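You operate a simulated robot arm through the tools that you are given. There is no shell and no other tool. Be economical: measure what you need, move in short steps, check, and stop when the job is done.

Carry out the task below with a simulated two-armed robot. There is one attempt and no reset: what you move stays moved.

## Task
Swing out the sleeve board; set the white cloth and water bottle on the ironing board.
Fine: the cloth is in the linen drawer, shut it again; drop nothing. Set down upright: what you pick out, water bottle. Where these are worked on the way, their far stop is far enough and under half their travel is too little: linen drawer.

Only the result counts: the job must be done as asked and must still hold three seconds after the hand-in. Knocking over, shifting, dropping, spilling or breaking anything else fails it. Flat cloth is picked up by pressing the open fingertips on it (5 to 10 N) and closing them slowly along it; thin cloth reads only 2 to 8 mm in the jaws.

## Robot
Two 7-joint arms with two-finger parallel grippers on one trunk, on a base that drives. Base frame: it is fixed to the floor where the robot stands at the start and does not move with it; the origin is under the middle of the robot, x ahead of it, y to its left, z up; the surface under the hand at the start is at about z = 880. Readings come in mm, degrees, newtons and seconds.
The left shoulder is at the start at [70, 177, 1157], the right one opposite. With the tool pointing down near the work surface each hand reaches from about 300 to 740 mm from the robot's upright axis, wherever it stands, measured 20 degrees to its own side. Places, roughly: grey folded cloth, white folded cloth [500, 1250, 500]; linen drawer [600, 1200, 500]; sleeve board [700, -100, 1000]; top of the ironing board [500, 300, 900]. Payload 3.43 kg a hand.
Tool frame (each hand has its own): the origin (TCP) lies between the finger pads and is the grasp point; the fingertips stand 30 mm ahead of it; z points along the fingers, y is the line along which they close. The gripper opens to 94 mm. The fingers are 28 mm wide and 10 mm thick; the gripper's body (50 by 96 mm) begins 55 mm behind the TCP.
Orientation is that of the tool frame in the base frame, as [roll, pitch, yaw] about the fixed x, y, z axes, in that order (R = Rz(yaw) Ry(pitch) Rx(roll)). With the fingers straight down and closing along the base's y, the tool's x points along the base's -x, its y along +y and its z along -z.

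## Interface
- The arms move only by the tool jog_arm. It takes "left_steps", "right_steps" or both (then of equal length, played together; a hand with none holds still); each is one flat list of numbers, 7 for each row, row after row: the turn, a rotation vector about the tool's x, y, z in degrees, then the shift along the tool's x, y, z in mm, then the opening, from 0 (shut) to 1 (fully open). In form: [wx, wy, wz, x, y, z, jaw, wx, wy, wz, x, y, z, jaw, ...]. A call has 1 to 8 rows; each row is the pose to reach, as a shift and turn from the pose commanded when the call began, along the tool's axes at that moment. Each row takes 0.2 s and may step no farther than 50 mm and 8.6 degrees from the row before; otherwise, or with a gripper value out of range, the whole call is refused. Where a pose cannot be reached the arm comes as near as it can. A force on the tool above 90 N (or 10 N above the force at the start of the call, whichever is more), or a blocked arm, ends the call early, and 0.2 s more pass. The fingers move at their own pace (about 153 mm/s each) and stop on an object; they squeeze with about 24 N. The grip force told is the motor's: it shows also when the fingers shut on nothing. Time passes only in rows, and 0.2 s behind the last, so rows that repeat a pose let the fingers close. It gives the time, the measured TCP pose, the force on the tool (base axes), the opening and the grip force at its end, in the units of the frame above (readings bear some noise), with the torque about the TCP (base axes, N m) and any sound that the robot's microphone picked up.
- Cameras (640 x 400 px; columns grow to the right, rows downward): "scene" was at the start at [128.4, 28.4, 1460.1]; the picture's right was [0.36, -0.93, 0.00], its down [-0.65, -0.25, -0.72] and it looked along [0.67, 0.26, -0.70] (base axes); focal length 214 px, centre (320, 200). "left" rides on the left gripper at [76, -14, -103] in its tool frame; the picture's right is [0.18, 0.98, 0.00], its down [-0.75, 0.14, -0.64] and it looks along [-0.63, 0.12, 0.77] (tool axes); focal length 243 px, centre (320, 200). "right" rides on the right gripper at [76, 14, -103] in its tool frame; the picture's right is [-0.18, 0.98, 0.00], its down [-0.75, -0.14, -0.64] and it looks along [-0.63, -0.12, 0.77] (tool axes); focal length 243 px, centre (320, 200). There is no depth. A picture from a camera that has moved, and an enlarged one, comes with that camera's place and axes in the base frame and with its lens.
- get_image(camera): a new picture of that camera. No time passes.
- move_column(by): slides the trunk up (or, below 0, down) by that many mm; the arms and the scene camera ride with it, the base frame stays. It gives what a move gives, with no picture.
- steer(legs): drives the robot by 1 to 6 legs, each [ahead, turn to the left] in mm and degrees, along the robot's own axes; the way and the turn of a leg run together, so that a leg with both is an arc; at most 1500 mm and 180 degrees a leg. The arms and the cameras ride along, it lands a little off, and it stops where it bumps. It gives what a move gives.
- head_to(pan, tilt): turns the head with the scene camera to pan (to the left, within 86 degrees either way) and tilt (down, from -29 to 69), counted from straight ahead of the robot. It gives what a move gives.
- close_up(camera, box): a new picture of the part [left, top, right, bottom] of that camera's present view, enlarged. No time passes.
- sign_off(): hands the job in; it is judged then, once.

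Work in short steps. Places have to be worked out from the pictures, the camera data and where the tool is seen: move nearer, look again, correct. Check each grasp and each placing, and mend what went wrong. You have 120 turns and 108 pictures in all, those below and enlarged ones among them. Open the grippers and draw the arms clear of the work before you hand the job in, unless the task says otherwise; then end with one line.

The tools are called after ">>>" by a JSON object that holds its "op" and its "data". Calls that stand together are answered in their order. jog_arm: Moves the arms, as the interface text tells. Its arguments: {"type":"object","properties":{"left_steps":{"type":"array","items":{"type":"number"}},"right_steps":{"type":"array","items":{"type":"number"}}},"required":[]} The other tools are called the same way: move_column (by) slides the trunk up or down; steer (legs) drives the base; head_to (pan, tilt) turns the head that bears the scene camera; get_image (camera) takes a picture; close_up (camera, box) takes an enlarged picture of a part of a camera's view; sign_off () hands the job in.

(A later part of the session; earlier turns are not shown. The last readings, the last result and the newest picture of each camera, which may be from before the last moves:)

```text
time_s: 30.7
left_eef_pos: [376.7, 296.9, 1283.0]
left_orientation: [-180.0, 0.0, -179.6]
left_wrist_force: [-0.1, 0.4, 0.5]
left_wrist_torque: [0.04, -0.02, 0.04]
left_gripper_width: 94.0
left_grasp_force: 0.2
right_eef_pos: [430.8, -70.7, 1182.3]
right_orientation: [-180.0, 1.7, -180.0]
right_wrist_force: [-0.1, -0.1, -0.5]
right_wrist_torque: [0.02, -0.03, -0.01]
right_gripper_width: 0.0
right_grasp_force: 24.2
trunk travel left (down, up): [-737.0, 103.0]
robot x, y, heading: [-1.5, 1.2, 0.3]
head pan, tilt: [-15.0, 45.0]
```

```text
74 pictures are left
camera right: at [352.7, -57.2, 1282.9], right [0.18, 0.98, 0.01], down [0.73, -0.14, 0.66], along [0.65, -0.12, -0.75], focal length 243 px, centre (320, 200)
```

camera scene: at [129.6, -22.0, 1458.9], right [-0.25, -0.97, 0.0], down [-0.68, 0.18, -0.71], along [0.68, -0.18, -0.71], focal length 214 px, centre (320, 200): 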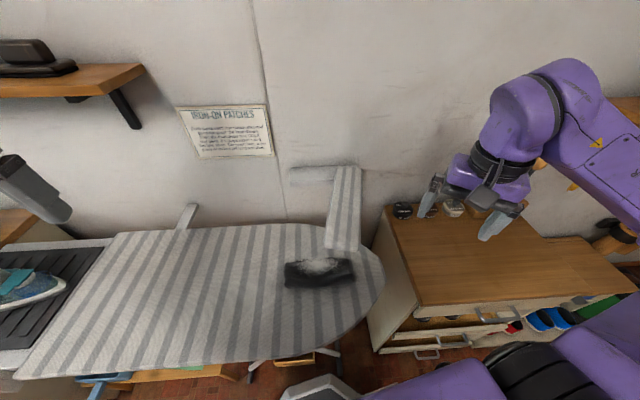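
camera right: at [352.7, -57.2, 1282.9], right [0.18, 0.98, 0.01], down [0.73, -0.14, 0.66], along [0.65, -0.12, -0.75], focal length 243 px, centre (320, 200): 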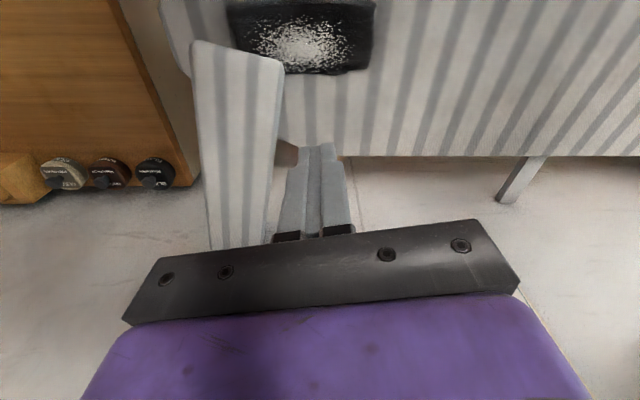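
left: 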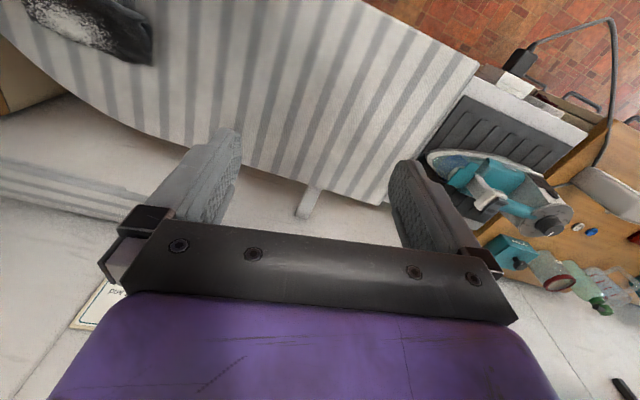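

Descend beside the board, then push in −y in small steps.

>>> {"op": "jog_arm", "data": {"right_steps": [0, 0, 0, 0, 0, 48, 0, 0, 0, 0, 0, 0, 96, 0, 0, 0, 0, 0, 0, 146, 0, 0, 0, 0, 0, -15, 146, 0, 0, 0, 0, 0, -30, 146, 0, 0, 0, 0, 2, -42, 146, 0, 0, 0, 0, 4, -54, 146, 0, 0, 0, 0, 6, -66, 146, 0]}}

>>> {"op": "get_image", "data": {"camera": "scene"}}

```text
time_s: 32.5
left_eef_pos: [375.3, 297.1, 1283.1]
left_orientation: [180.0, 0.1, -179.5]
left_wrist_force: [-0.7, -1.2, 0.0]
left_wrist_torque: [0.02, 0.01, -0.04]
left_gripper_width: 93.9
left_grasp_force: 0.0
right_eef_pos: [429.7, -138.4, 1030.6]
right_orientation: [180.0, 1.7, 180.0]
right_wrist_force: [0.2, -0.5, 0.0]
right_wrist_torque: [0.02, -0.02, 0.03]
right_gripper_width: 0.0
right_grasp_force: 24.1
trunk travel left (down, up): [-737.0, 103.0]
robot x, y, heading: [-5.7, -0.2, 0.4]
head pan, tilt: [-15.0, 45.0]
```

```text
73 pictures are left
camera scene: at [129.3, -22.1, 1459.0], right [-0.25, -0.97, 0.0], down [-0.68, 0.18, -0.71], along [0.68, -0.18, -0.71], focal length 214 px, centre (320, 200)
```

scene: 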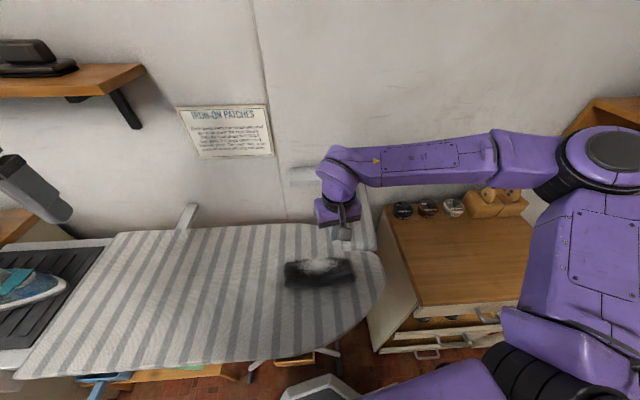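

No resistance yet; keep pushing in small steps until the stop is felt.

>>> {"op": "jog_arm", "data": {"right_steps": [0, 0, 0, 1, -8, 0, 0, 0, 0, 0, 2, -16, 0, 0, 0, 0, 0, 3, -24, 0, 0, 0, 0, 0, 4, -32, 0, 0, 0, 0, 0, 4, -40, 0, 0, 0, 0, 0, 4, -40, 0, 0]}}

>>> {"op": "get_image", "data": {"camera": "right"}}

```text
time_s: 33.9
left_eef_pos: [380.6, 314.8, 1278.8]
left_orientation: [-179.0, -0.2, -179.7]
left_wrist_force: [-0.9, 0.2, 0.9]
left_wrist_torque: [0.03, -0.03, -0.03]
left_gripper_width: 93.9
left_grasp_force: 0.0
right_eef_pos: [427.6, -159.9, 1032.4]
right_orientation: [-179.2, 1.1, -179.9]
right_wrist_force: [-3.3, 61.5, -39.5]
right_wrist_torque: [1.9, -0.41, -0.82]
right_gripper_width: 0.0
right_grasp_force: 24.1
trunk travel left (down, up): [-737.0, 103.0]
robot x, y, heading: [1.8, 2.1, 0.8]
head pan, tilt: [-15.0, 45.0]
```

```text
72 pictures are left
camera right: at [349.5, -144.5, 1132.5], right [0.18, 0.98, -0.01], down [0.74, -0.13, 0.66], along [0.65, -0.13, -0.75], focal length 243 px, centre (320, 200)
```

right: 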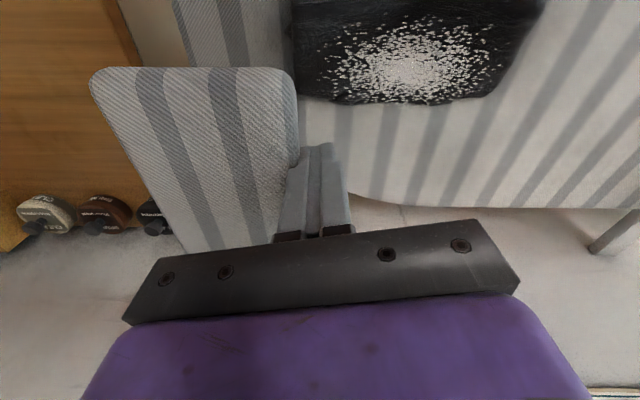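

Firm stop felt (61 N): the sleeve board is fully out. Back off and raise the hand.

>>> {"op": "jog_arm", "data": {"right_steps": [0, 0, 0, 0, 20, 0, 0, 0, 0, 0, 0, 45, 0, 0, 0, 0, 0, 0, 50, -45, 0, 0, 0, 0, 0, 50, -90, 0, 0, 0, 0, 0, 50, -135, 0, 0, 0, 0, 0, 50, -180, 0, 0, 0, 0, 0, 50, -220, 0]}}

>>> {"op": "get_image", "data": {"camera": "scene"}}

```text
time_s: 35.5
left_eef_pos: [374.4, 296.0, 1283.5]
left_orientation: [179.9, 0.0, -179.6]
left_wrist_force: [-0.3, 0.7, 0.1]
left_wrist_torque: [0.02, -0.02, 0.0]
left_gripper_width: 93.9
left_grasp_force: 0.1
right_eef_pos: [419.3, -127.2, 1251.1]
right_orientation: [-179.9, 1.7, 179.9]
right_wrist_force: [0.3, -1.0, 0.7]
right_wrist_torque: [0.01, -0.01, -0.01]
right_gripper_width: 0.0
right_grasp_force: 23.9
trunk travel left (down, up): [-737.0, 103.0]
robot x, y, heading: [-3.2, 0.0, 0.4]
head pan, tilt: [-15.0, 45.0]
```

```text
71 pictures are left
camera scene: at [128.8, -23.5, 1458.9], right [-0.25, -0.97, 0.0], down [-0.68, 0.18, -0.71], along [0.68, -0.18, -0.71], focal length 214 px, centre (320, 200)
```

scene: 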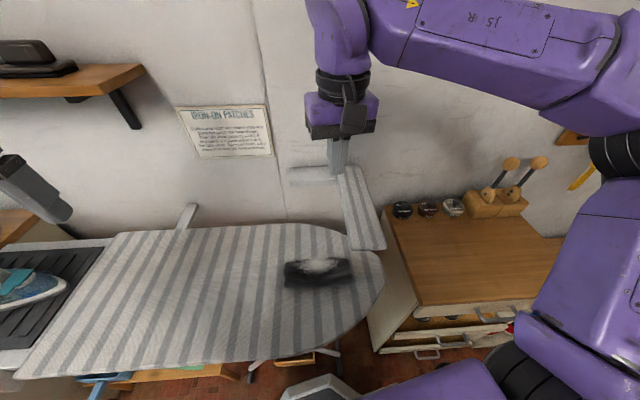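

Sleeve board done. Retract the right hand toward the body, then drive back a bit and look left toward the drawer.

>>> {"op": "jog_arm", "data": {"right_steps": [0, 0, 0, 20, -10, -35, 0, 0, 0, 0, 40, -20, -70, 0, 0, 0, 0, 60, -30, -105, 0]}}

>>> {"op": "steer", "data": {"legs": [[-200, 0], [0, 79]]}}

>>> {"op": "head_to", "data": {"pan": -20, "tilt": 30}}

>>> {"op": "get_image", "data": {"camera": "scene"}}

```text
time_s: 36.3
left_eef_pos: [374.1, 298.0, 1283.5]
left_orientation: [-180.0, 0.1, -179.6]
left_wrist_force: [-0.1, 0.4, -0.8]
left_wrist_torque: [-0.02, -0.03, 0.01]
left_gripper_width: 94.3
left_grasp_force: 0.2
right_eef_pos: [328.1, -135.7, 1330.9]
right_orientation: [-179.9, 1.9, 179.9]
right_wrist_force: [-0.6, 1.2, 0.0]
right_wrist_torque: [-0.04, -0.05, 0.0]
right_gripper_width: 0.0
right_grasp_force: 23.8
right hand out of reach, approached as far as the arm can: row 2, 3
trunk travel left (down, up): [-737.0, 103.0]
robot x, y, heading: [-1.2, 2.0, 0.6]
head pan, tilt: [-15.0, 45.0]
```

```text
time_s: 41.3
left_eef_pos: [-429.1, 421.6, 1282.3]
left_orientation: [179.9, 0.1, -99.6]
left_wrist_force: [-0.2, 0.3, 0.3]
left_wrist_torque: [0.01, -0.01, 0.02]
left_gripper_width: 93.9
left_grasp_force: 0.0
right_eef_pos: [-9.1, 302.0, 1331.9]
right_orientation: [-179.9, 1.6, -100.1]
right_wrist_force: [-0.4, 0.2, -1.1]
right_wrist_torque: [0.0, -0.01, 0.03]
right_gripper_width: 0.0
right_grasp_force: 24.0
trunk travel left (down, up): [-737.0, 103.0]
robot x, y, heading: [-201.3, 1.5, 80.4]
head pan, tilt: [-15.0, 45.0]
```

```text
time_s: 42.1
left_eef_pos: [-428.9, 420.6, 1283.1]
left_orientation: [-179.9, 0.0, -99.7]
left_wrist_force: [-0.7, -0.2, 0.5]
left_wrist_torque: [0.02, 0.03, 0.02]
left_gripper_width: 93.6
left_grasp_force: 0.0
right_eef_pos: [-9.2, 302.5, 1330.6]
right_orientation: [-179.9, 1.7, -100.1]
right_wrist_force: [-0.3, -0.5, -0.6]
right_wrist_torque: [0.0, 0.0, -0.01]
right_gripper_width: 0.0
right_grasp_force: 23.6
trunk travel left (down, up): [-737.0, 103.0]
robot x, y, heading: [-199.0, -1.8, 80.4]
head pan, tilt: [-20.0, 30.0]
```

```text
70 pictures are left
camera scene: at [-147.0, 125.0, 1481.5], right [0.87, -0.49, 0.0], down [-0.25, -0.44, -0.87], along [0.43, 0.75, -0.5], focal length 214 px, centre (320, 200)
```

scene: 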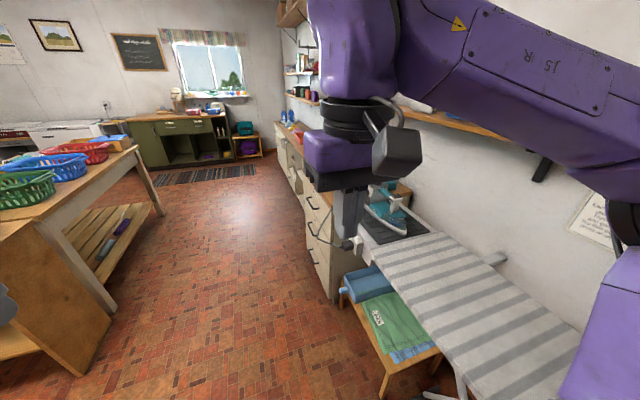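

The floor is clear. Drive along to stand in front of the linen cabinet (front at about x 550) and face it.

>>> {"op": "steer", "data": {"legs": [[1150, 0], [0, -91]]}}

>>> {"op": "head_to", "data": {"pan": 0, "tilt": 50}}

>>> {"op": "get_image", "data": {"camera": "scene"}}

```text
time_s: 51.9
left_eef_pos: [419.3, 1374.2, 1282.8]
left_orientation: [-180.0, 0.0, 169.8]
left_wrist_force: [0.8, 0.1, 0.4]
left_wrist_torque: [0.01, 0.01, -0.03]
left_gripper_width: 94.0
left_grasp_force: 0.1
right_eef_pos: [296.7, 957.7, 1330.4]
right_orientation: [-180.0, 1.7, 169.3]
right_wrist_force: [-0.3, 0.1, -0.3]
right_wrist_torque: [0.01, 0.01, 0.01]
right_gripper_width: 0.1
right_grasp_force: 24.0
trunk travel left (down, up): [-737.0, 103.0]
robot x, y, heading: [-9.4, 1155.3, -10.2]
head pan, tilt: [-20.0, 30.0]
```

```text
time_s: 52.7
left_eef_pos: [419.4, 1376.2, 1283.4]
left_orientation: [180.0, -0.1, 169.8]
left_wrist_force: [1.1, -0.2, -0.6]
left_wrist_torque: [0.0, 0.02, 0.01]
left_gripper_width: 94.0
left_grasp_force: 0.0
right_eef_pos: [296.8, 956.9, 1330.8]
right_orientation: [-180.0, 1.7, 169.3]
right_wrist_force: [0.3, 0.3, -0.3]
right_wrist_torque: [0.01, -0.03, 0.01]
right_gripper_width: 0.0
right_grasp_force: 23.8
trunk travel left (down, up): [-737.0, 103.0]
robot x, y, heading: [-6.8, 1157.5, -9.9]
head pan, tilt: [0.0, 50.0]
```

```text
69 pictures are left
camera scene: at [121.0, 1128.5, 1452.1], right [-0.18, -0.98, 0.0], down [-0.75, 0.14, -0.64], along [0.63, -0.11, -0.77], focal length 214 px, centre (320, 200)
```

scene: 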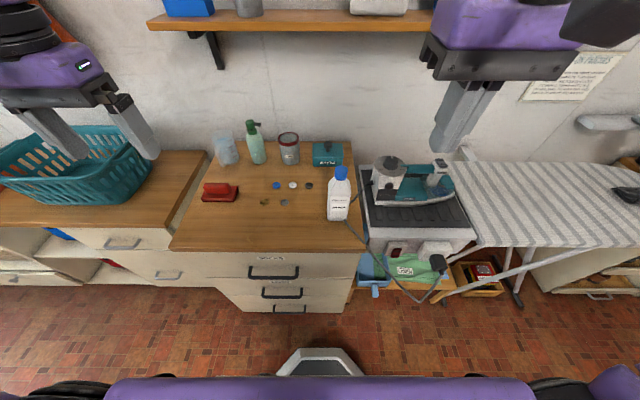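

Let me zoom on the drawer labels and the bottles.

>>> {"op": "close_up", "data": {"camera": "scene", "box": [170, 230, 370, 330]}}

>>> {"op": "close_up", "data": {"camera": "scene", "box": [190, 110, 380, 230]}}

```text
3.20 times, centred on (270, 280) of scene
camera zoom: at [121.0, 1128.5, 1452.1], right [-0.18, -0.98, 0.0], down [-0.75, 0.14, -0.64], along [0.63, -0.11, -0.77], focal length 686 px, centre (480, -56)
```

zoom: 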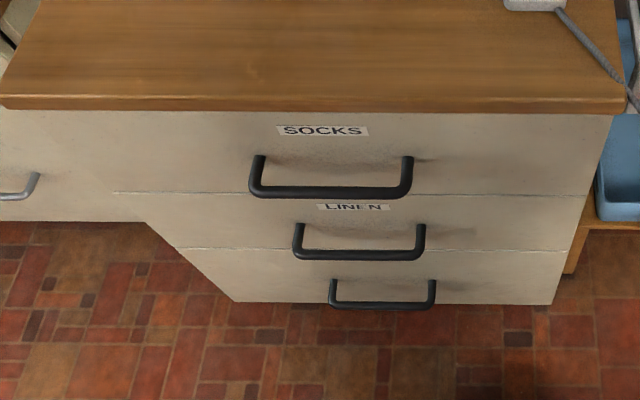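

```text
3.33 times, centred on (285, 170) of scene
camera zoom: at [121.0, 1128.5, 1452.1], right [-0.18, -0.98, 0.0], down [-0.75, 0.14, -0.64], along [0.63, -0.11, -0.77], focal length 715 px, centre (437, 300)
```

zoom: 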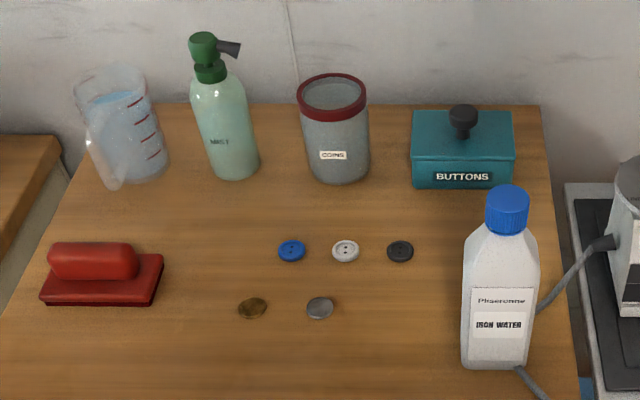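

The white bottle is "IRON WATER", and the middle drawer is "LINEN" (handle about [409, 1239, 500]). I back up 220 mm and re-orient the left hand to point forward with jaws closing vertically.

>>> {"op": "steer", "data": {"legs": [[-220, 0]]}}

>>> {"op": "jog_arm", "data": {"left_steps": [4.6, -4.6, -4.6, 0, 0, 0, 1, 9.2, -9.2, -9.2, 0, 0, 0, 1, 13.8, -13.8, -13.8, 0, 0, 0, 1, 18.4, -18.4, -18.4, 0, 0, 0, 1, 23, -23, -23, 0, 0, 0, 1, 27.6, -27.6, -27.6, 0, 0, 0, 1, 32.2, -32.2, -32.2, 0, 0, 0, 1, 34.65, -34.65, -34.65, 0, 0, 0, 1]}}

```text
time_s: 54.4
left_eef_pos: [208.8, 1414.3, 1282.4]
left_orientation: [-180.0, -0.1, 169.8]
left_wrist_force: [-0.2, -1.1, 0.1]
left_wrist_torque: [0.04, 0.03, 0.0]
left_gripper_width: 94.0
left_grasp_force: 0.1
right_eef_pos: [84.9, 995.7, 1328.9]
right_orientation: [-180.0, 1.7, 169.2]
right_wrist_force: [0.5, -0.8, 0.4]
right_wrist_torque: [0.01, 0.01, 0.0]
right_gripper_width: 0.0
right_grasp_force: 24.0
trunk travel left (down, up): [-737.0, 103.0]
robot x, y, heading: [-218.9, 1188.0, -10.3]
head pan, tilt: [0.0, 50.0]
```

```text
time_s: 56.2
left_eef_pos: [208.5, 1413.6, 1282.8]
left_orientation: [-135.0, 19.5, -145.2]
left_wrist_force: [-0.1, 0.0, 0.8]
left_wrist_torque: [0.0, -0.01, -0.01]
left_gripper_width: 93.9
left_grasp_force: 0.0
right_eef_pos: [84.1, 995.4, 1330.2]
right_orientation: [-179.9, 1.7, 169.2]
right_wrist_force: [0.2, 0.5, 1.1]
right_wrist_torque: [0.02, 0.0, -0.03]
right_gripper_width: 0.0
right_grasp_force: 24.5
trunk travel left (down, up): [-737.0, 103.0]
robot x, y, heading: [-216.5, 1189.7, -10.0]
head pan, tilt: [0.0, 50.0]
```

>>> {"op": "jog_arm", "data": {"left_steps": [4.6, -4.6, -4.6, 0, 0, 0, 1, 9.2, -9.2, -9.2, 0, 0, 0, 1, 13.8, -13.8, -13.8, 0, 0, 0, 1, 18.4, -18.4, -18.4, 0, 0, 0, 1, 23, -23, -23, 0, 0, 0, 1, 27.6, -27.6, -27.6, 0, 0, 0, 1, 32.2, -32.2, -32.2, 0, 0, 0, 1, 34.65, -34.65, -34.65, 0, 0, 0, 1]}}

>>> {"op": "move_column", "data": {"by": -450}}

>>> {"op": "get_image", "data": {"camera": "scene"}}

```text
time_s: 58.0
left_eef_pos: [256.0, 1426.0, 1335.9]
left_orientation: [-90.0, -0.1, -100.1]
left_wrist_force: [-0.8, 0.9, -0.2]
left_wrist_torque: [0.01, 0.01, 0.01]
left_gripper_width: 94.0
left_grasp_force: 0.0
left hand out of reach, approached as far as the arm can: row 4, 5, 6, 7, 8
right_eef_pos: [85.2, 995.2, 1330.0]
right_orientation: [-179.8, 1.7, 169.3]
right_wrist_force: [0.0, 0.3, -0.4]
right_wrist_torque: [0.01, -0.02, 0.03]
right_gripper_width: 0.2
right_grasp_force: 24.4
trunk travel left (down, up): [-737.0, 103.0]
robot x, y, heading: [-220.2, 1188.9, -10.2]
head pan, tilt: [0.0, 50.0]
```

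```text
refused: -450 is not a number from -400 to 400
```

```text
66 pictures are left
camera scene: at [-90.7, 1166.5, 1452.0], right [-0.18, -0.98, 0.0], down [-0.75, 0.14, -0.64], along [0.63, -0.11, -0.77], focal length 214 px, centre (320, 200)
```

scene: 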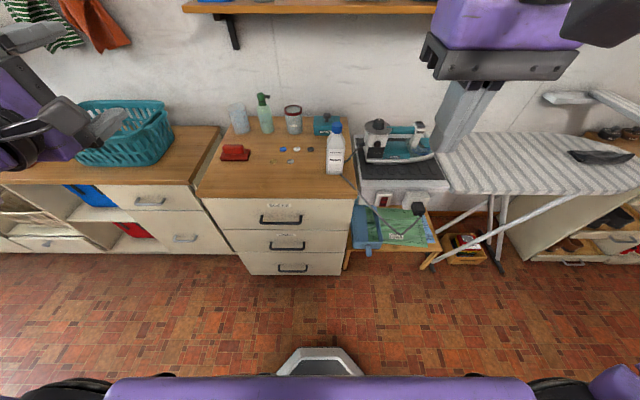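

Left hand now points forward, closing vertically. Handle triangulates to [396, 1234, 543]. Lower the trunk 380.

>>> {"op": "move_column", "data": {"by": -380}}

>>> {"op": "head_to", "data": {"pan": 10, "tilt": 40}}

>>> {"op": "get_image", "data": {"camera": "scene"}}

```text
time_s: 61.6
left_eef_pos: [255.0, 1427.1, 956.9]
left_orientation: [-90.0, 0.0, -100.2]
left_wrist_force: [0.9, 0.6, -0.2]
left_wrist_torque: [-0.02, 0.03, -0.01]
left_gripper_width: 94.0
left_grasp_force: 0.0
right_eef_pos: [84.5, 996.0, 949.7]
right_orientation: [-179.8, 1.6, 169.2]
right_wrist_force: [0.3, 0.4, -0.3]
right_wrist_torque: [-0.02, -0.03, 0.0]
right_gripper_width: 0.1
right_grasp_force: 23.9
trunk travel left (down, up): [-357.0, 483.0]
robot x, y, heading: [-218.3, 1191.1, -10.1]
head pan, tilt: [0.0, 50.0]
```

```text
time_s: 62.4
left_eef_pos: [256.5, 1426.3, 956.9]
left_orientation: [-90.1, 0.0, -100.1]
left_wrist_force: [0.1, -0.1, 0.6]
left_wrist_torque: [-0.04, 0.02, -0.01]
left_gripper_width: 94.2
left_grasp_force: 0.1
right_eef_pos: [84.0, 995.3, 950.6]
right_orientation: [-179.9, 1.7, 169.3]
right_wrist_force: [-0.2, 0.6, 0.1]
right_wrist_torque: [0.03, -0.01, -0.01]
right_gripper_width: 0.0
right_grasp_force: 24.2
trunk travel left (down, up): [-357.0, 483.0]
robot x, y, heading: [-218.5, 1192.1, -10.3]
head pan, tilt: [10.0, 40.0]
```

```text
65 pictures are left
camera scene: at [-81.7, 1180.1, 1086.1], right [0.0, -1.0, 0.0], down [-0.64, 0.0, -0.77], along [0.77, 0.0, -0.64], focal length 214 px, centre (320, 200)
```

scene: 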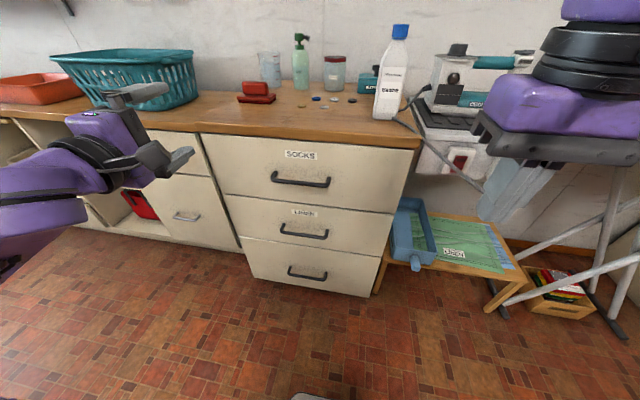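

Handle refined to [397, 1234, 540]. Move the left hand down to a pre-grasp position ~100 mm in front of it.

>>> {"op": "jog_arm", "data": {"left_steps": [0, 0, 0, 16.4, 41.7, 7.5, 1, 0, 0, 0, 32.9, 83.4, 15, 1, 0, 0, 0, 49.3, 125.1, 22.5, 1, 0, 0, 0, 65.7, 166.8, 30, 1, 0, 0, 0, 82.2, 208.5, 37.5, 1, 0, 0, 0, 98.6, 250.2, 45, 1, 0, 0, 0, 115, 291.9, 52.5, 1, 0, 0, 0, 131.4, 333.6, 60, 1]}}

>>> {"op": "jog_arm", "data": {"left_steps": [0, 0, 0, 16.4, 41.7, 7.5, 1, 0, 0, 0, 32.9, 83.4, 15, 1, 0, 0, 0, 32.9, 83.4, 15, 1]}}

>>> {"op": "get_image", "data": {"camera": "left"}}

>>> {"op": "get_image", "data": {"camera": "scene"}}

```text
time_s: 64.2
left_eef_pos: [334.5, 1392.1, 755.3]
left_orientation: [-90.2, 0.0, -100.3]
left_wrist_force: [-0.2, -0.3, 0.1]
left_wrist_torque: [-0.02, -0.01, -0.02]
left_gripper_width: 94.0
left_grasp_force: 0.0
left hand out of reach, approached as far as the arm can: row 1, 2, 3, 4, 5, 6, 7, 8
right_eef_pos: [83.9, 995.6, 950.2]
right_orientation: [-180.0, 1.8, 169.4]
right_wrist_force: [-1.0, 0.1, 0.2]
right_wrist_torque: [0.0, -0.01, 0.01]
right_gripper_width: 0.0
right_grasp_force: 24.1
trunk travel left (down, up): [-357.0, 483.0]
robot x, y, heading: [-216.0, 1188.6, -10.3]
head pan, tilt: [10.0, 40.0]
```

```text
time_s: 65.0
left_eef_pos: [335.1, 1392.1, 756.1]
left_orientation: [-90.2, 0.0, -100.2]
left_wrist_force: [0.0, -0.7, 0.0]
left_wrist_torque: [0.02, -0.04, 0.02]
left_gripper_width: 94.3
left_grasp_force: 0.0
left hand out of reach, approached as far as the arm can: row 1, 2, 3
right_eef_pos: [83.9, 995.4, 949.7]
right_orientation: [-180.0, 1.6, 169.3]
right_wrist_force: [-0.5, -0.1, 0.7]
right_wrist_torque: [0.02, 0.0, 0.01]
right_gripper_width: 0.0
right_grasp_force: 23.9
trunk travel left (down, up): [-357.0, 483.0]
robot x, y, heading: [-223.2, 1190.8, -10.3]
head pan, tilt: [10.0, 40.0]
```

```text
64 pictures are left
camera left: at [221.0, 1336.3, 769.3], right [-0.04, -0.18, -0.98], down [-0.5, 0.86, -0.14], along [0.87, 0.48, -0.12], focal length 243 px, centre (320, 200)
```

left: 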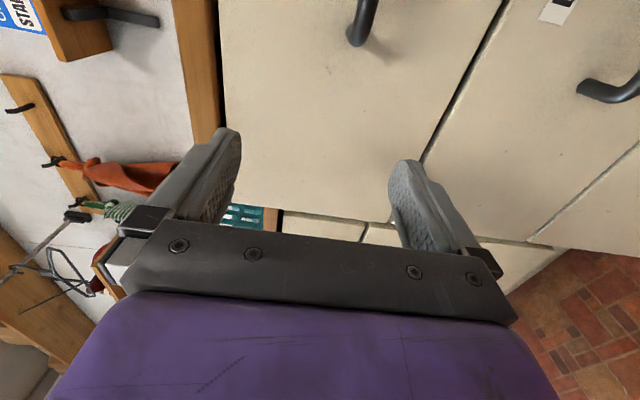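

```text
63 pictures are left
camera scene: at [-81.7, 1180.2, 1086.2], right [0.0, -1.0, 0.0], down [-0.64, 0.0, -0.77], along [0.77, 0.0, -0.64], focal length 214 px, centre (320, 200)
```

scene: 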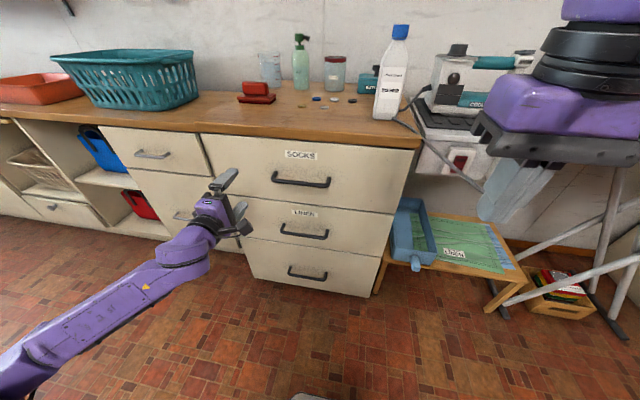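

The arm is limited in that pose. I pull back slightly by lowering the trunk further so the hand is at handle height, then try the lateral move alone.

>>> {"op": "move_column", "data": {"by": -216}}

>>> {"op": "jog_arm", "data": {"left_steps": [0, 0, 0, 30, 0, -15, 1, 0, 0, 0, 60, 0, -30, 1, 0, 0, 0, 90, 0, -30, 1, 0, 0, 0, 120, 0, -30, 1]}}

>>> {"op": "get_image", "data": {"camera": "scene"}}

```text
time_s: 67.3
left_eef_pos: [334.9, 1392.4, 539.5]
left_orientation: [-90.2, 0.0, -100.3]
left_wrist_force: [-0.5, 0.2, 0.7]
left_wrist_torque: [0.0, -0.01, 0.03]
left_gripper_width: 93.9
left_grasp_force: 0.0
right_eef_pos: [84.5, 996.1, 734.2]
right_orientation: [-180.0, 1.6, 169.3]
right_wrist_force: [0.3, -0.6, 0.4]
right_wrist_torque: [-0.04, 0.0, -0.01]
right_gripper_width: 0.1
right_grasp_force: 23.8
trunk travel left (down, up): [-141.0, 699.0]
robot x, y, heading: [-220.7, 1187.5, -10.3]
head pan, tilt: [10.0, 40.0]
```

```text
time_s: 68.3
left_eef_pos: [334.6, 1393.1, 539.5]
left_orientation: [-90.2, 0.0, -100.3]
left_wrist_force: [0.2, 1.0, -0.7]
left_wrist_torque: [0.02, -0.02, 0.03]
left_gripper_width: 94.2
left_grasp_force: 0.1
left hand out of reach, approached as far as the arm can: row 1, 2, 3, 4
right_eef_pos: [83.9, 996.6, 734.0]
right_orientation: [-179.8, 1.7, 169.2]
right_wrist_force: [0.4, 0.1, -1.0]
right_wrist_torque: [-0.04, 0.01, 0.02]
right_gripper_width: 0.0
right_grasp_force: 24.2
trunk travel left (down, up): [-141.0, 699.0]
robot x, y, heading: [-218.8, 1193.0, -10.0]
head pan, tilt: [10.0, 40.0]
```

```text
62 pictures are left
camera scene: at [-81.7, 1180.1, 870.2], right [0.0, -1.0, 0.0], down [-0.64, 0.0, -0.77], along [0.77, 0.0, -0.64], focal length 214 px, centre (320, 200)
```

scene: 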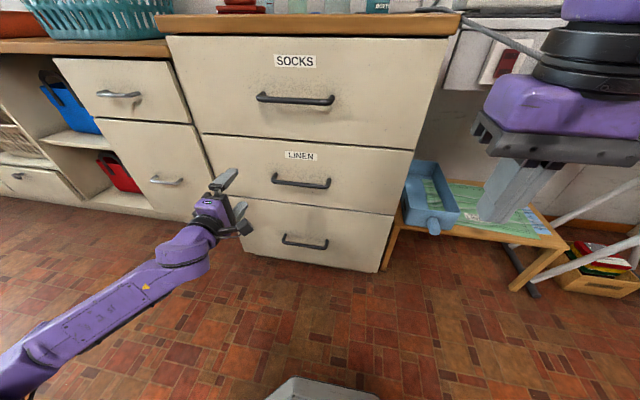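

The arm won't move laterally in this pose, so I'll use the base: back up 150, sidestep ~127 mm to the right, face the drawer again.

>>> {"op": "steer", "data": {"legs": [[-150, 0], [0, -90], [127, 0], [0, 89]]}}

>>> {"op": "get_image", "data": {"camera": "scene"}}

>>> {"op": "get_image", "data": {"camera": "left"}}

```text
time_s: 78.3
left_eef_pos: [158.6, 1299.6, 538.7]
left_orientation: [-90.2, 0.0, -99.8]
left_wrist_force: [-0.4, 0.2, 0.7]
left_wrist_torque: [-0.03, 0.01, -0.04]
left_gripper_width: 94.1
left_grasp_force: 0.1
right_eef_pos: [-86.0, 900.0, 734.3]
right_orientation: [-179.9, 1.7, 170.1]
right_wrist_force: [-0.4, 0.1, -0.9]
right_wrist_torque: [-0.02, 0.02, 0.01]
right_gripper_width: 0.0
right_grasp_force: 23.4
trunk travel left (down, up): [-141.0, 699.0]
robot x, y, heading: [-391.9, 1087.1, -9.3]
head pan, tilt: [10.0, 40.0]
```

```text
61 pictures are left
camera scene: at [-255.0, 1082.0, 870.2], right [0.01, -1.0, 0.0], down [-0.64, -0.01, -0.77], along [0.77, 0.01, -0.64], focal length 214 px, centre (320, 200)
```

scene: 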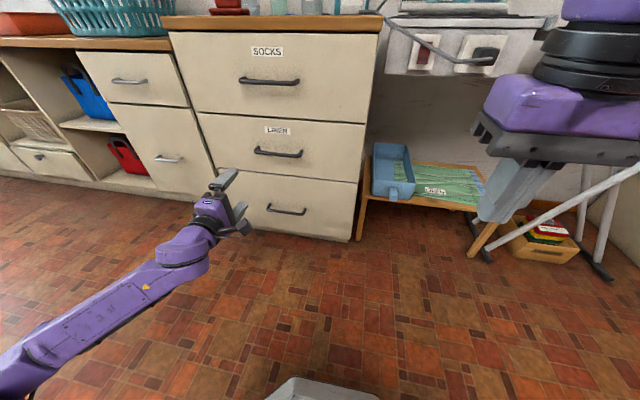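

```text
60 pictures are left
camera left: at [45.8, 1241.8, 553.3], right [-0.03, -0.18, -0.98], down [-0.51, 0.85, -0.14], along [0.86, 0.49, -0.12], focal length 243 px, centre (320, 200)
```

left: 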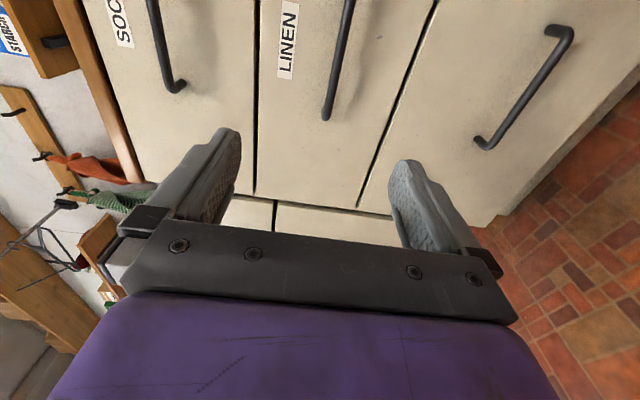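

Hand is at [159, 1300, 539], on line with the handle's bar at ≈[402, 1261, 530]. Lower 8 mm and drive forward 205 first, then check.

>>> {"op": "move_column", "data": {"by": -8}}

>>> {"op": "steer", "data": {"legs": [[205, 0]]}}

>>> {"op": "get_image", "data": {"camera": "left"}}

>>> {"op": "close_up", "data": {"camera": "scene", "box": [180, 120, 380, 245]}}

```text
time_s: 78.9
left_eef_pos: [158.3, 1299.5, 533.1]
left_orientation: [-90.2, 0.0, -99.7]
left_wrist_force: [-0.6, -0.3, 0.0]
left_wrist_torque: [0.0, 0.0, -0.01]
left_gripper_width: 94.1
left_grasp_force: 0.1
right_eef_pos: [-87.2, 900.4, 726.3]
right_orientation: [-179.9, 1.9, 170.1]
right_wrist_force: [0.0, -0.7, 0.2]
right_wrist_torque: [0.0, -0.02, 0.01]
right_gripper_width: 0.0
right_grasp_force: 25.0
trunk travel left (down, up): [-133.0, 707.0]
robot x, y, heading: [-392.7, 1095.0, -9.5]
head pan, tilt: [10.0, 40.0]
```

```text
time_s: 80.5
left_eef_pos: [353.8, 1267.7, 530.8]
left_orientation: [-90.2, -0.1, -99.7]
left_wrist_force: [-0.1, -0.1, 0.5]
left_wrist_torque: [0.03, 0.04, 0.04]
left_gripper_width: 94.1
left_grasp_force: 0.1
right_eef_pos: [109.3, 867.0, 726.1]
right_orientation: [-179.9, 1.7, 169.9]
right_wrist_force: [-0.1, 0.8, 0.9]
right_wrist_torque: [0.02, -0.01, 0.02]
right_gripper_width: 0.0
right_grasp_force: 24.0
trunk travel left (down, up): [-133.0, 707.0]
robot x, y, heading: [-192.8, 1055.9, -9.5]
head pan, tilt: [10.0, 40.0]
```

```text
59 pictures are left
camera left: at [241.4, 1209.5, 545.3], right [-0.03, -0.18, -0.98], down [-0.51, 0.85, -0.14], along [0.86, 0.49, -0.12], focal length 243 px, centre (320, 200)
```

left: 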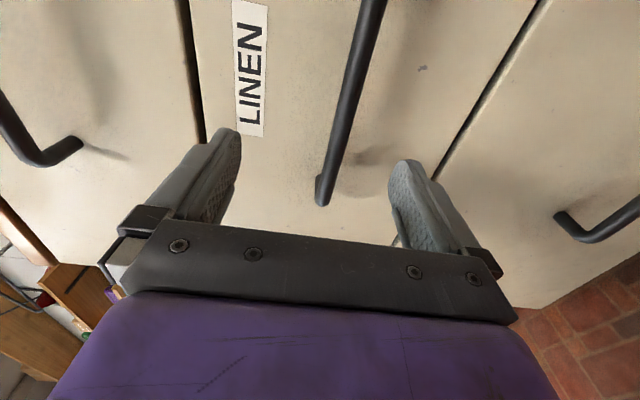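

```text
3.20 times, centred on (280, 182) of scene
camera zoom: at [-59.3, 1049.5, 862.2], right [0.01, -1.0, 0.0], down [-0.64, -0.01, -0.77], along [0.77, 0.01, -0.64], focal length 686 px, centre (448, 256)
```

zoom: 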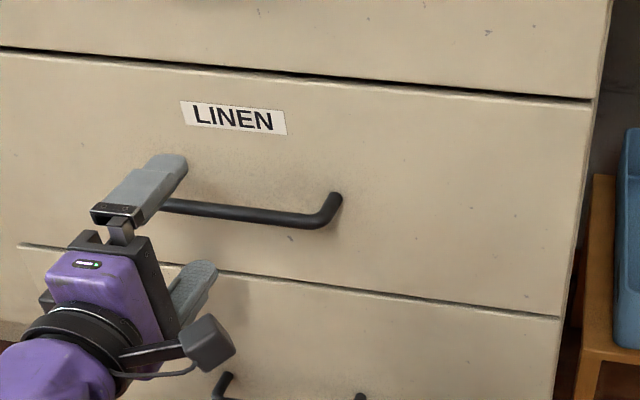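

Aligned: the bar runs between the jaws. Advance 35 mm more and close.

>>> {"op": "steer", "data": {"legs": [[36, 0]]}}

>>> {"op": "jog_arm", "data": {"left_steps": [0, 0, 0, 0, 0, 0, 0.6, 0, 0, 0, 0, 0, 0, 0.3, 0, 0, 0, 0, 0, 0, 0, 0, 0, 0, 0, 0, 0, 0]}}

>>> {"op": "get_image", "data": {"camera": "left"}}

```text
time_s: 81.3
left_eef_pos: [390.4, 1260.7, 530.8]
left_orientation: [-90.2, 0.0, -99.6]
left_wrist_force: [1.0, -0.9, 0.0]
left_wrist_torque: [-0.02, 0.03, -0.01]
left_gripper_width: 94.0
left_grasp_force: 0.1
right_eef_pos: [144.1, 860.9, 726.1]
right_orientation: [-179.9, 1.7, 170.1]
right_wrist_force: [0.1, 0.2, 0.5]
right_wrist_torque: [-0.02, -0.01, -0.02]
right_gripper_width: 0.2
right_grasp_force: 24.0
trunk travel left (down, up): [-133.0, 707.0]
robot x, y, heading: [-157.2, 1050.5, -9.5]
head pan, tilt: [10.0, 40.0]
```

```text
time_s: 82.3
left_eef_pos: [391.1, 1260.5, 519.7]
left_orientation: [-91.6, -0.6, -99.8]
left_wrist_force: [-26.1, 0.8, -62.7]
left_wrist_torque: [0.95, 1.08, 0.32]
left_gripper_width: 12.7
left_grasp_force: 45.2
right_eef_pos: [147.7, 862.1, 725.2]
right_orientation: [-179.7, 1.4, 170.0]
right_wrist_force: [0.5, 0.7, 0.3]
right_wrist_torque: [0.01, 0.02, -0.01]
right_gripper_width: 0.2
right_grasp_force: 23.7
trunk travel left (down, up): [-133.0, 707.0]
robot x, y, heading: [-158.2, 1054.3, -9.3]
head pan, tilt: [10.0, 40.0]
```

```text
57 pictures are left
camera left: at [278.6, 1203.7, 536.4], right [-0.06, -0.18, -0.98], down [-0.51, 0.85, -0.13], along [0.86, 0.49, -0.15], focal length 243 px, centre (320, 200)
```

left: 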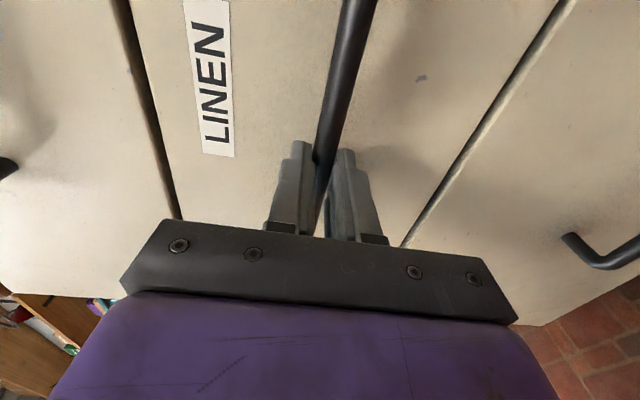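

Gripped the bar (12.7 mm). Relieve the vertical load by lowering 11 mm, then pull by driving back.

>>> {"op": "move_column", "data": {"by": -11}}

>>> {"op": "steer", "data": {"legs": [[-150, 0]]}}

>>> {"op": "get_image", "data": {"camera": "scene"}}

```text
time_s: 82.9
left_eef_pos: [392.3, 1261.5, 519.3]
left_orientation: [-90.1, -0.2, -99.7]
left_wrist_force: [-5.9, 1.3, -26.0]
left_wrist_torque: [0.28, 0.47, -0.52]
left_gripper_width: 12.7
left_grasp_force: 45.0
right_eef_pos: [146.1, 862.6, 715.5]
right_orientation: [-179.8, 1.7, 170.0]
right_wrist_force: [-0.4, 0.1, 0.6]
right_wrist_torque: [-0.01, 0.01, -0.04]
right_gripper_width: 0.0
right_grasp_force: 24.0
trunk travel left (down, up): [-122.0, 718.0]
robot x, y, heading: [-158.6, 1053.7, -9.7]
head pan, tilt: [10.0, 40.0]
```

```text
time_s: 84.3
left_eef_pos: [246.3, 1287.2, 519.5]
left_orientation: [-90.4, 0.0, -99.4]
left_wrist_force: [4.6, 26.6, -15.9]
left_wrist_torque: [0.21, 0.23, 0.92]
left_gripper_width: 12.5
left_grasp_force: 45.2
right_eef_pos: [0.2, 887.4, 715.8]
right_orientation: [-179.8, 1.6, 170.0]
right_wrist_force: [0.1, 0.1, -0.6]
right_wrist_torque: [0.01, 0.02, 0.01]
right_gripper_width: 0.0
right_grasp_force: 23.6
trunk travel left (down, up): [-122.0, 718.0]
robot x, y, heading: [-304.8, 1077.7, -9.2]
head pan, tilt: [10.0, 40.0]
```

```text
56 pictures are left
camera scene: at [-167.1, 1070.2, 850.9], right [0.01, -1.0, 0.0], down [-0.64, -0.01, -0.76], along [0.76, 0.01, -0.64], focal length 214 px, centre (320, 200)
```

scene: 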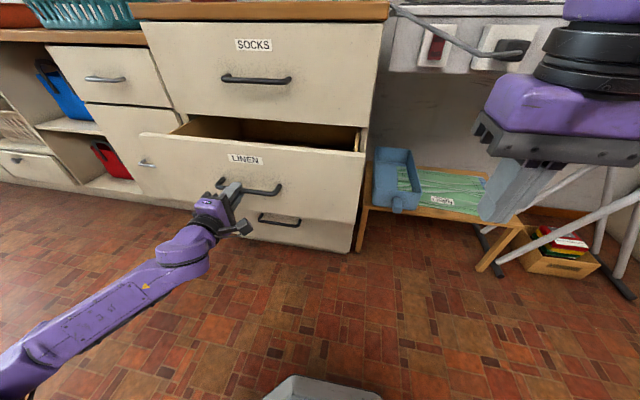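

The drawer slides out well (~145 mm). Continue pulling.

>>> {"op": "steer", "data": {"legs": [[-170, -0.5]]}}

>>> {"op": "get_image", "data": {"camera": "scene"}}

```text
time_s: 85.7
left_eef_pos: [86.9, 1314.1, 520.7]
left_orientation: [-90.3, 0.0, -99.6]
left_wrist_force: [4.9, 29.7, -8.1]
left_wrist_torque: [0.02, 0.16, 0.21]
left_gripper_width: 12.6
left_grasp_force: 44.7
right_eef_pos: [-163.7, 911.1, 714.9]
right_orientation: [-179.7, 1.6, 169.6]
right_wrist_force: [0.1, 0.0, -0.6]
right_wrist_torque: [0.05, 0.03, -0.01]
right_gripper_width: 0.0
right_grasp_force: 23.5
trunk travel left (down, up): [-122.0, 718.0]
robot x, y, heading: [-463.7, 1106.0, -9.9]
head pan, tilt: [10.0, 40.0]
```

```text
55 pictures are left
camera scene: at [-329.7, 1096.8, 851.0], right [0.0, -1.0, 0.0], down [-0.64, 0.0, -0.77], along [0.77, 0.0, -0.64], focal length 214 px, centre (320, 200)
```

scene: 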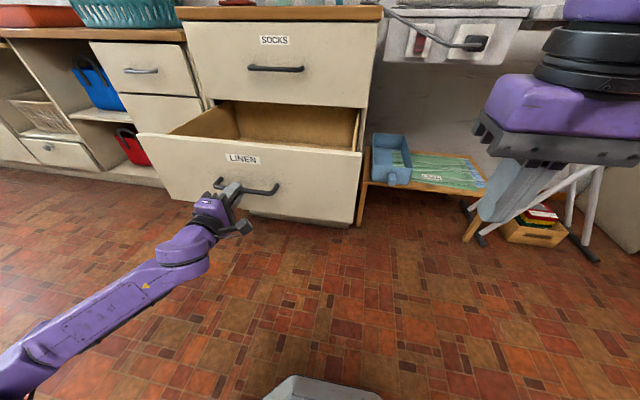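

Drawer open ~305 mm. Release the handle, back off and raise the trunk to look inside.

>>> {"op": "jog_arm", "data": {"left_steps": [0, 0, 0, 0, 0, 0, 0.5, 0, 0, 0, 0, 0, 0, 1, 0, 0, 0, 0, 0, 0, 1]}}

>>> {"op": "steer", "data": {"legs": [[-110, 0]]}}

>>> {"op": "move_column", "data": {"by": 390}}

>>> {"op": "head_to", "data": {"pan": 10, "tilt": 45}}

>>> {"op": "get_image", "data": {"camera": "scene"}}

```text
time_s: 86.5
left_eef_pos: [85.5, 1311.9, 520.4]
left_orientation: [-90.2, 0.1, -99.6]
left_wrist_force: [-0.5, 0.4, -0.1]
left_wrist_torque: [0.0, 0.0, 0.0]
left_gripper_width: 93.9
left_grasp_force: 0.0
right_eef_pos: [-164.5, 909.7, 715.6]
right_orientation: [-179.9, 1.8, 169.6]
right_wrist_force: [0.4, -0.2, -0.3]
right_wrist_torque: [0.02, -0.03, -0.03]
right_gripper_width: 0.0
right_grasp_force: 24.0
trunk travel left (down, up): [-122.0, 718.0]
robot x, y, heading: [-466.4, 1103.5, -10.2]
head pan, tilt: [10.0, 40.0]
```

```text
time_s: 87.7
left_eef_pos: [-19.5, 1329.5, 520.8]
left_orientation: [-90.2, 0.2, -99.8]
left_wrist_force: [-0.4, -0.2, -0.1]
left_wrist_torque: [-0.01, 0.01, -0.02]
left_gripper_width: 93.8
left_grasp_force: 0.1
right_eef_pos: [-270.5, 928.2, 715.4]
right_orientation: [-180.0, 1.7, 169.4]
right_wrist_force: [-0.2, 1.2, -0.1]
right_wrist_torque: [0.05, 0.03, -0.03]
right_gripper_width: 0.0
right_grasp_force: 24.4
trunk travel left (down, up): [-122.0, 718.0]
robot x, y, heading: [-573.6, 1125.7, -10.1]
head pan, tilt: [10.0, 40.0]
```

```text
time_s: 91.5
left_eef_pos: [-20.7, 1329.1, 909.8]
left_orientation: [-90.2, 0.2, -99.8]
left_wrist_force: [-1.2, -0.1, -0.6]
left_wrist_torque: [0.04, 0.01, -0.02]
left_gripper_width: 94.1
left_grasp_force: 0.0
right_eef_pos: [-270.8, 929.2, 1104.8]
right_orientation: [-179.9, 1.7, 169.5]
right_wrist_force: [1.3, 0.4, -1.1]
right_wrist_torque: [0.0, 0.0, -0.01]
right_gripper_width: 0.2
right_grasp_force: 24.0
trunk travel left (down, up): [-512.0, 328.0]
robot x, y, heading: [-570.9, 1122.3, -10.0]
head pan, tilt: [10.0, 40.0]
```

```text
time_s: 92.1
left_eef_pos: [-20.9, 1329.4, 909.9]
left_orientation: [-90.2, 0.2, -99.7]
left_wrist_force: [-1.1, -0.5, -0.2]
left_wrist_torque: [0.02, 0.0, 0.01]
left_gripper_width: 94.0
left_grasp_force: 0.1
right_eef_pos: [-270.3, 928.5, 1105.0]
right_orientation: [-179.9, 1.7, 169.4]
right_wrist_force: [-0.4, -0.6, 0.0]
right_wrist_torque: [0.03, -0.01, 0.01]
right_gripper_width: 0.0
right_grasp_force: 23.8
trunk travel left (down, up): [-512.0, 328.0]
robot x, y, heading: [-572.7, 1123.3, -9.9]
head pan, tilt: [10.0, 45.0]
```

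```text
54 pictures are left
camera scene: at [-441.4, 1112.8, 1233.9], right [0.0, -1.0, 0.0], down [-0.71, 0.0, -0.71], along [0.71, 0.0, -0.71], focal length 214 px, centre (320, 200)
```

scene: 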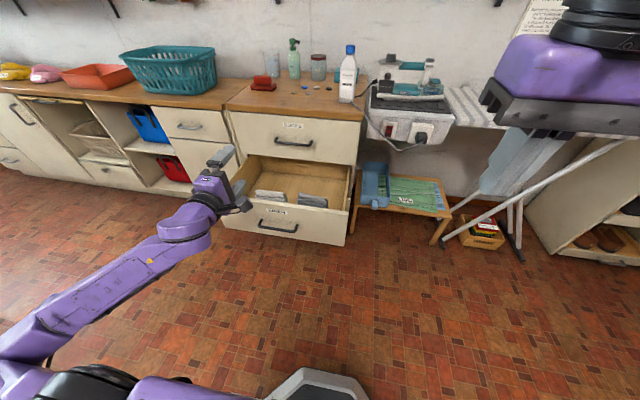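

>>> {"op": "close_up", "data": {"camera": "scene", "box": [220, 150, 370, 250]}}

```text
4.00 times, centred on (295, 200) of scene
camera zoom: at [-441.4, 1112.8, 1233.9], right [0.0, -1.0, 0.0], down [-0.71, 0.0, -0.71], along [0.71, 0.0, -0.71], focal length 858 px, centre (420, 200)
```

zoom: 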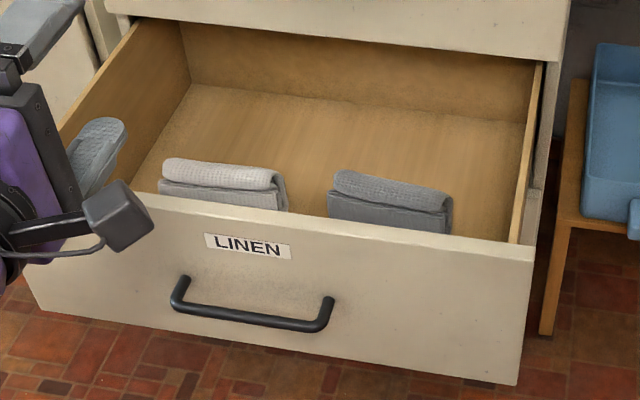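

White cloth is the left one. I turn the left hand back to pointing down (reverse rotation), to look at it from above.

>>> {"op": "jog_arm", "data": {"left_steps": [-4.6, 4.6, 4.6, 0, 0, 0, 1, -9.2, 9.2, 9.2, 0, 0, 0, 1, -13.8, 13.8, 13.8, 0, 0, 0, 1, -18.4, 18.4, 18.4, 0, 0, 0, 1, -23, 23, 23, 0, 0, 0, 1, -27.6, 27.6, 27.6, 0, 0, 0, 1, -32.2, 32.2, 32.2, 0, 0, 0, 1, -34.65, 34.65, 34.65, 0, 0, 0, 1]}}

>>> {"op": "jog_arm", "data": {"left_steps": [-4.6, 4.6, 4.6, 0, 0, 0, 1, -9.2, 9.2, 9.2, 0, 0, 0, 1, -13.8, 13.8, 13.8, 0, 0, 0, 1, -18.4, 18.4, 18.4, 0, 0, 0, 1, -23, 23, 23, 0, 0, 0, 1, -27.6, 27.6, 27.6, 0, 0, 0, 1, -32.2, 32.2, 32.2, 0, 0, 0, 1, -34.65, 34.65, 34.65, 0, 0, 0, 1]}}

>>> {"op": "get_image", "data": {"camera": "left"}}

```text
time_s: 93.9
left_eef_pos: [-20.8, 1329.2, 910.2]
left_orientation: [-135.4, 19.6, -144.9]
left_wrist_force: [0.0, -0.2, -0.1]
left_wrist_torque: [-0.04, 0.01, -0.02]
left_gripper_width: 94.0
left_grasp_force: 0.0
right_eef_pos: [-271.4, 928.7, 1104.2]
right_orientation: [-179.9, 1.7, 169.3]
right_wrist_force: [-0.5, 0.2, 0.0]
right_wrist_torque: [0.0, 0.0, 0.0]
right_gripper_width: 0.0
right_grasp_force: 24.5
trunk travel left (down, up): [-512.0, 328.0]
robot x, y, heading: [-572.6, 1125.1, -10.0]
head pan, tilt: [10.0, 45.0]
```

```text
time_s: 95.7
left_eef_pos: [-21.0, 1328.8, 912.0]
left_orientation: [179.8, -0.3, 170.2]
left_wrist_force: [-0.3, -0.1, 0.0]
left_wrist_torque: [-0.01, -0.02, -0.01]
left_gripper_width: 93.9
left_grasp_force: 0.0
right_eef_pos: [-271.1, 927.3, 1105.0]
right_orientation: [-180.0, 1.7, 169.5]
right_wrist_force: [-1.2, 0.0, 0.4]
right_wrist_torque: [0.01, 0.02, -0.01]
right_gripper_width: 0.0
right_grasp_force: 24.3
trunk travel left (down, up): [-512.0, 328.0]
robot x, y, heading: [-570.8, 1123.3, -10.1]
head pan, tilt: [10.0, 45.0]
```

```text
52 pictures are left
camera left: at [-96.5, 1327.1, 1013.2], right [-0.01, 1.0, 0.01], down [0.77, 0.01, 0.64], along [0.64, 0.01, -0.77], focal length 243 px, centre (320, 200)
```

left: 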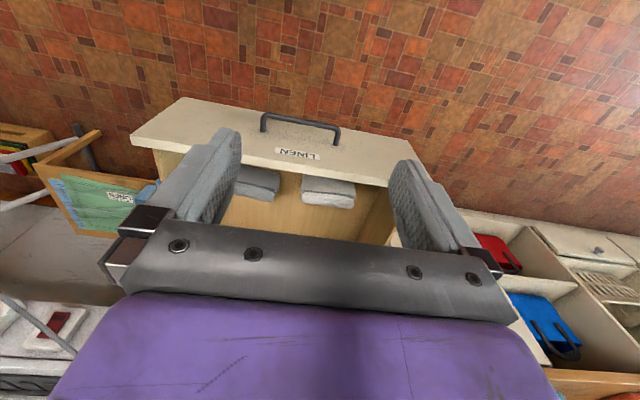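

Cloth triangulates to about [276, 1349, 535]. Drive forward 250 so it's within reach and look from above.

>>> {"op": "steer", "data": {"legs": [[250, 0]]}}

>>> {"op": "move_column", "data": {"by": -100}}

>>> {"op": "get_image", "data": {"camera": "left"}}

>>> {"op": "get_image", "data": {"camera": "scene"}}

```text
time_s: 97.6
left_eef_pos: [226.5, 1284.9, 911.7]
left_orientation: [179.8, -0.3, 170.2]
left_wrist_force: [0.5, 0.3, -0.7]
left_wrist_torque: [0.02, 0.05, 0.0]
left_gripper_width: 94.2
left_grasp_force: 0.0
right_eef_pos: [-23.9, 884.1, 1104.6]
right_orientation: [-180.0, 1.7, 169.3]
right_wrist_force: [-0.7, 0.4, 0.1]
right_wrist_torque: [0.02, 0.03, 0.0]
right_gripper_width: 0.0
right_grasp_force: 24.1
trunk travel left (down, up): [-512.0, 328.0]
robot x, y, heading: [-331.5, 1077.6, -10.1]
head pan, tilt: [10.0, 45.0]
```

```text
time_s: 98.9
left_eef_pos: [228.0, 1283.9, 811.6]
left_orientation: [179.7, -0.2, 170.2]
left_wrist_force: [0.1, 0.1, -0.6]
left_wrist_torque: [-0.02, -0.01, 0.03]
left_gripper_width: 94.0
left_grasp_force: 0.1
right_eef_pos: [-25.1, 884.9, 1005.0]
right_orientation: [180.0, 1.8, 169.4]
right_wrist_force: [-0.1, 0.6, -0.2]
right_wrist_torque: [0.0, 0.0, -0.01]
right_gripper_width: 0.0
right_grasp_force: 23.8
trunk travel left (down, up): [-412.0, 428.0]
robot x, y, heading: [-331.7, 1077.0, -10.2]
head pan, tilt: [10.0, 45.0]
```

```text
51 pictures are left
camera left: at [150.1, 1283.3, 913.1], right [-0.01, 1.0, 0.0], down [0.77, 0.01, 0.64], along [0.64, 0.01, -0.77], focal length 243 px, centre (320, 200)
```

left: 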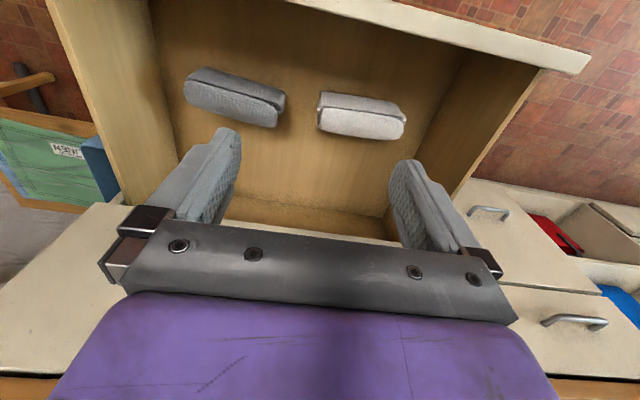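

```text
50 pictures are left
camera scene: at [-195.1, 1069.1, 1134.0], right [0.0, -1.0, 0.0], down [-0.71, 0.0, -0.71], along [0.71, 0.0, -0.71], focal length 214 px, centre (320, 200)
```

scene: 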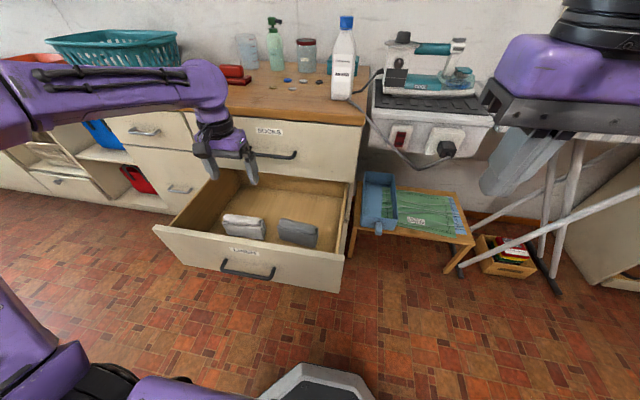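

>>> {"op": "close_up", "data": {"camera": "left", "box": [160, 40, 480, 240]}}

>>> {"op": "close_up", "data": {"camera": "scene", "box": [190, 180, 350, 280]}}

```text
2.00 times, centred on (320, 140) of left
camera zoom: at [150.1, 1283.3, 913.1], right [-0.01, 1.0, 0.0], down [0.77, 0.01, 0.64], along [0.64, 0.01, -0.77], focal length 485 px, centre (320, 320)
```

zoom: 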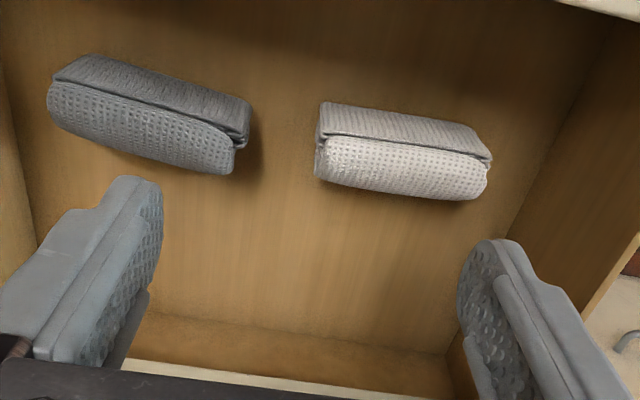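

```text
4.00 times, centred on (270, 230) of scene
camera zoom: at [-195.1, 1069.1, 1134.0], right [0.0, -1.0, 0.0], down [-0.71, 0.0, -0.71], along [0.71, 0.0, -0.71], focal length 858 px, centre (520, 80)
```

zoom: 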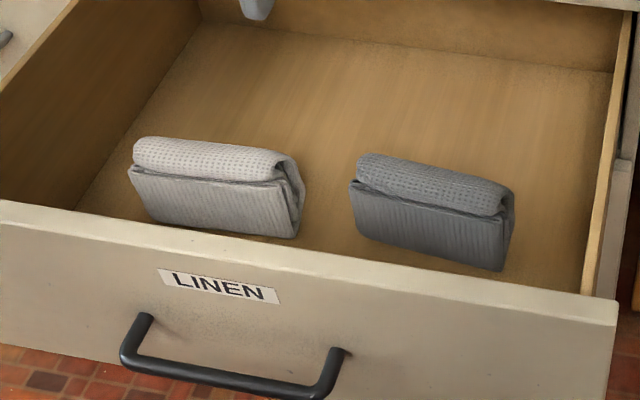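

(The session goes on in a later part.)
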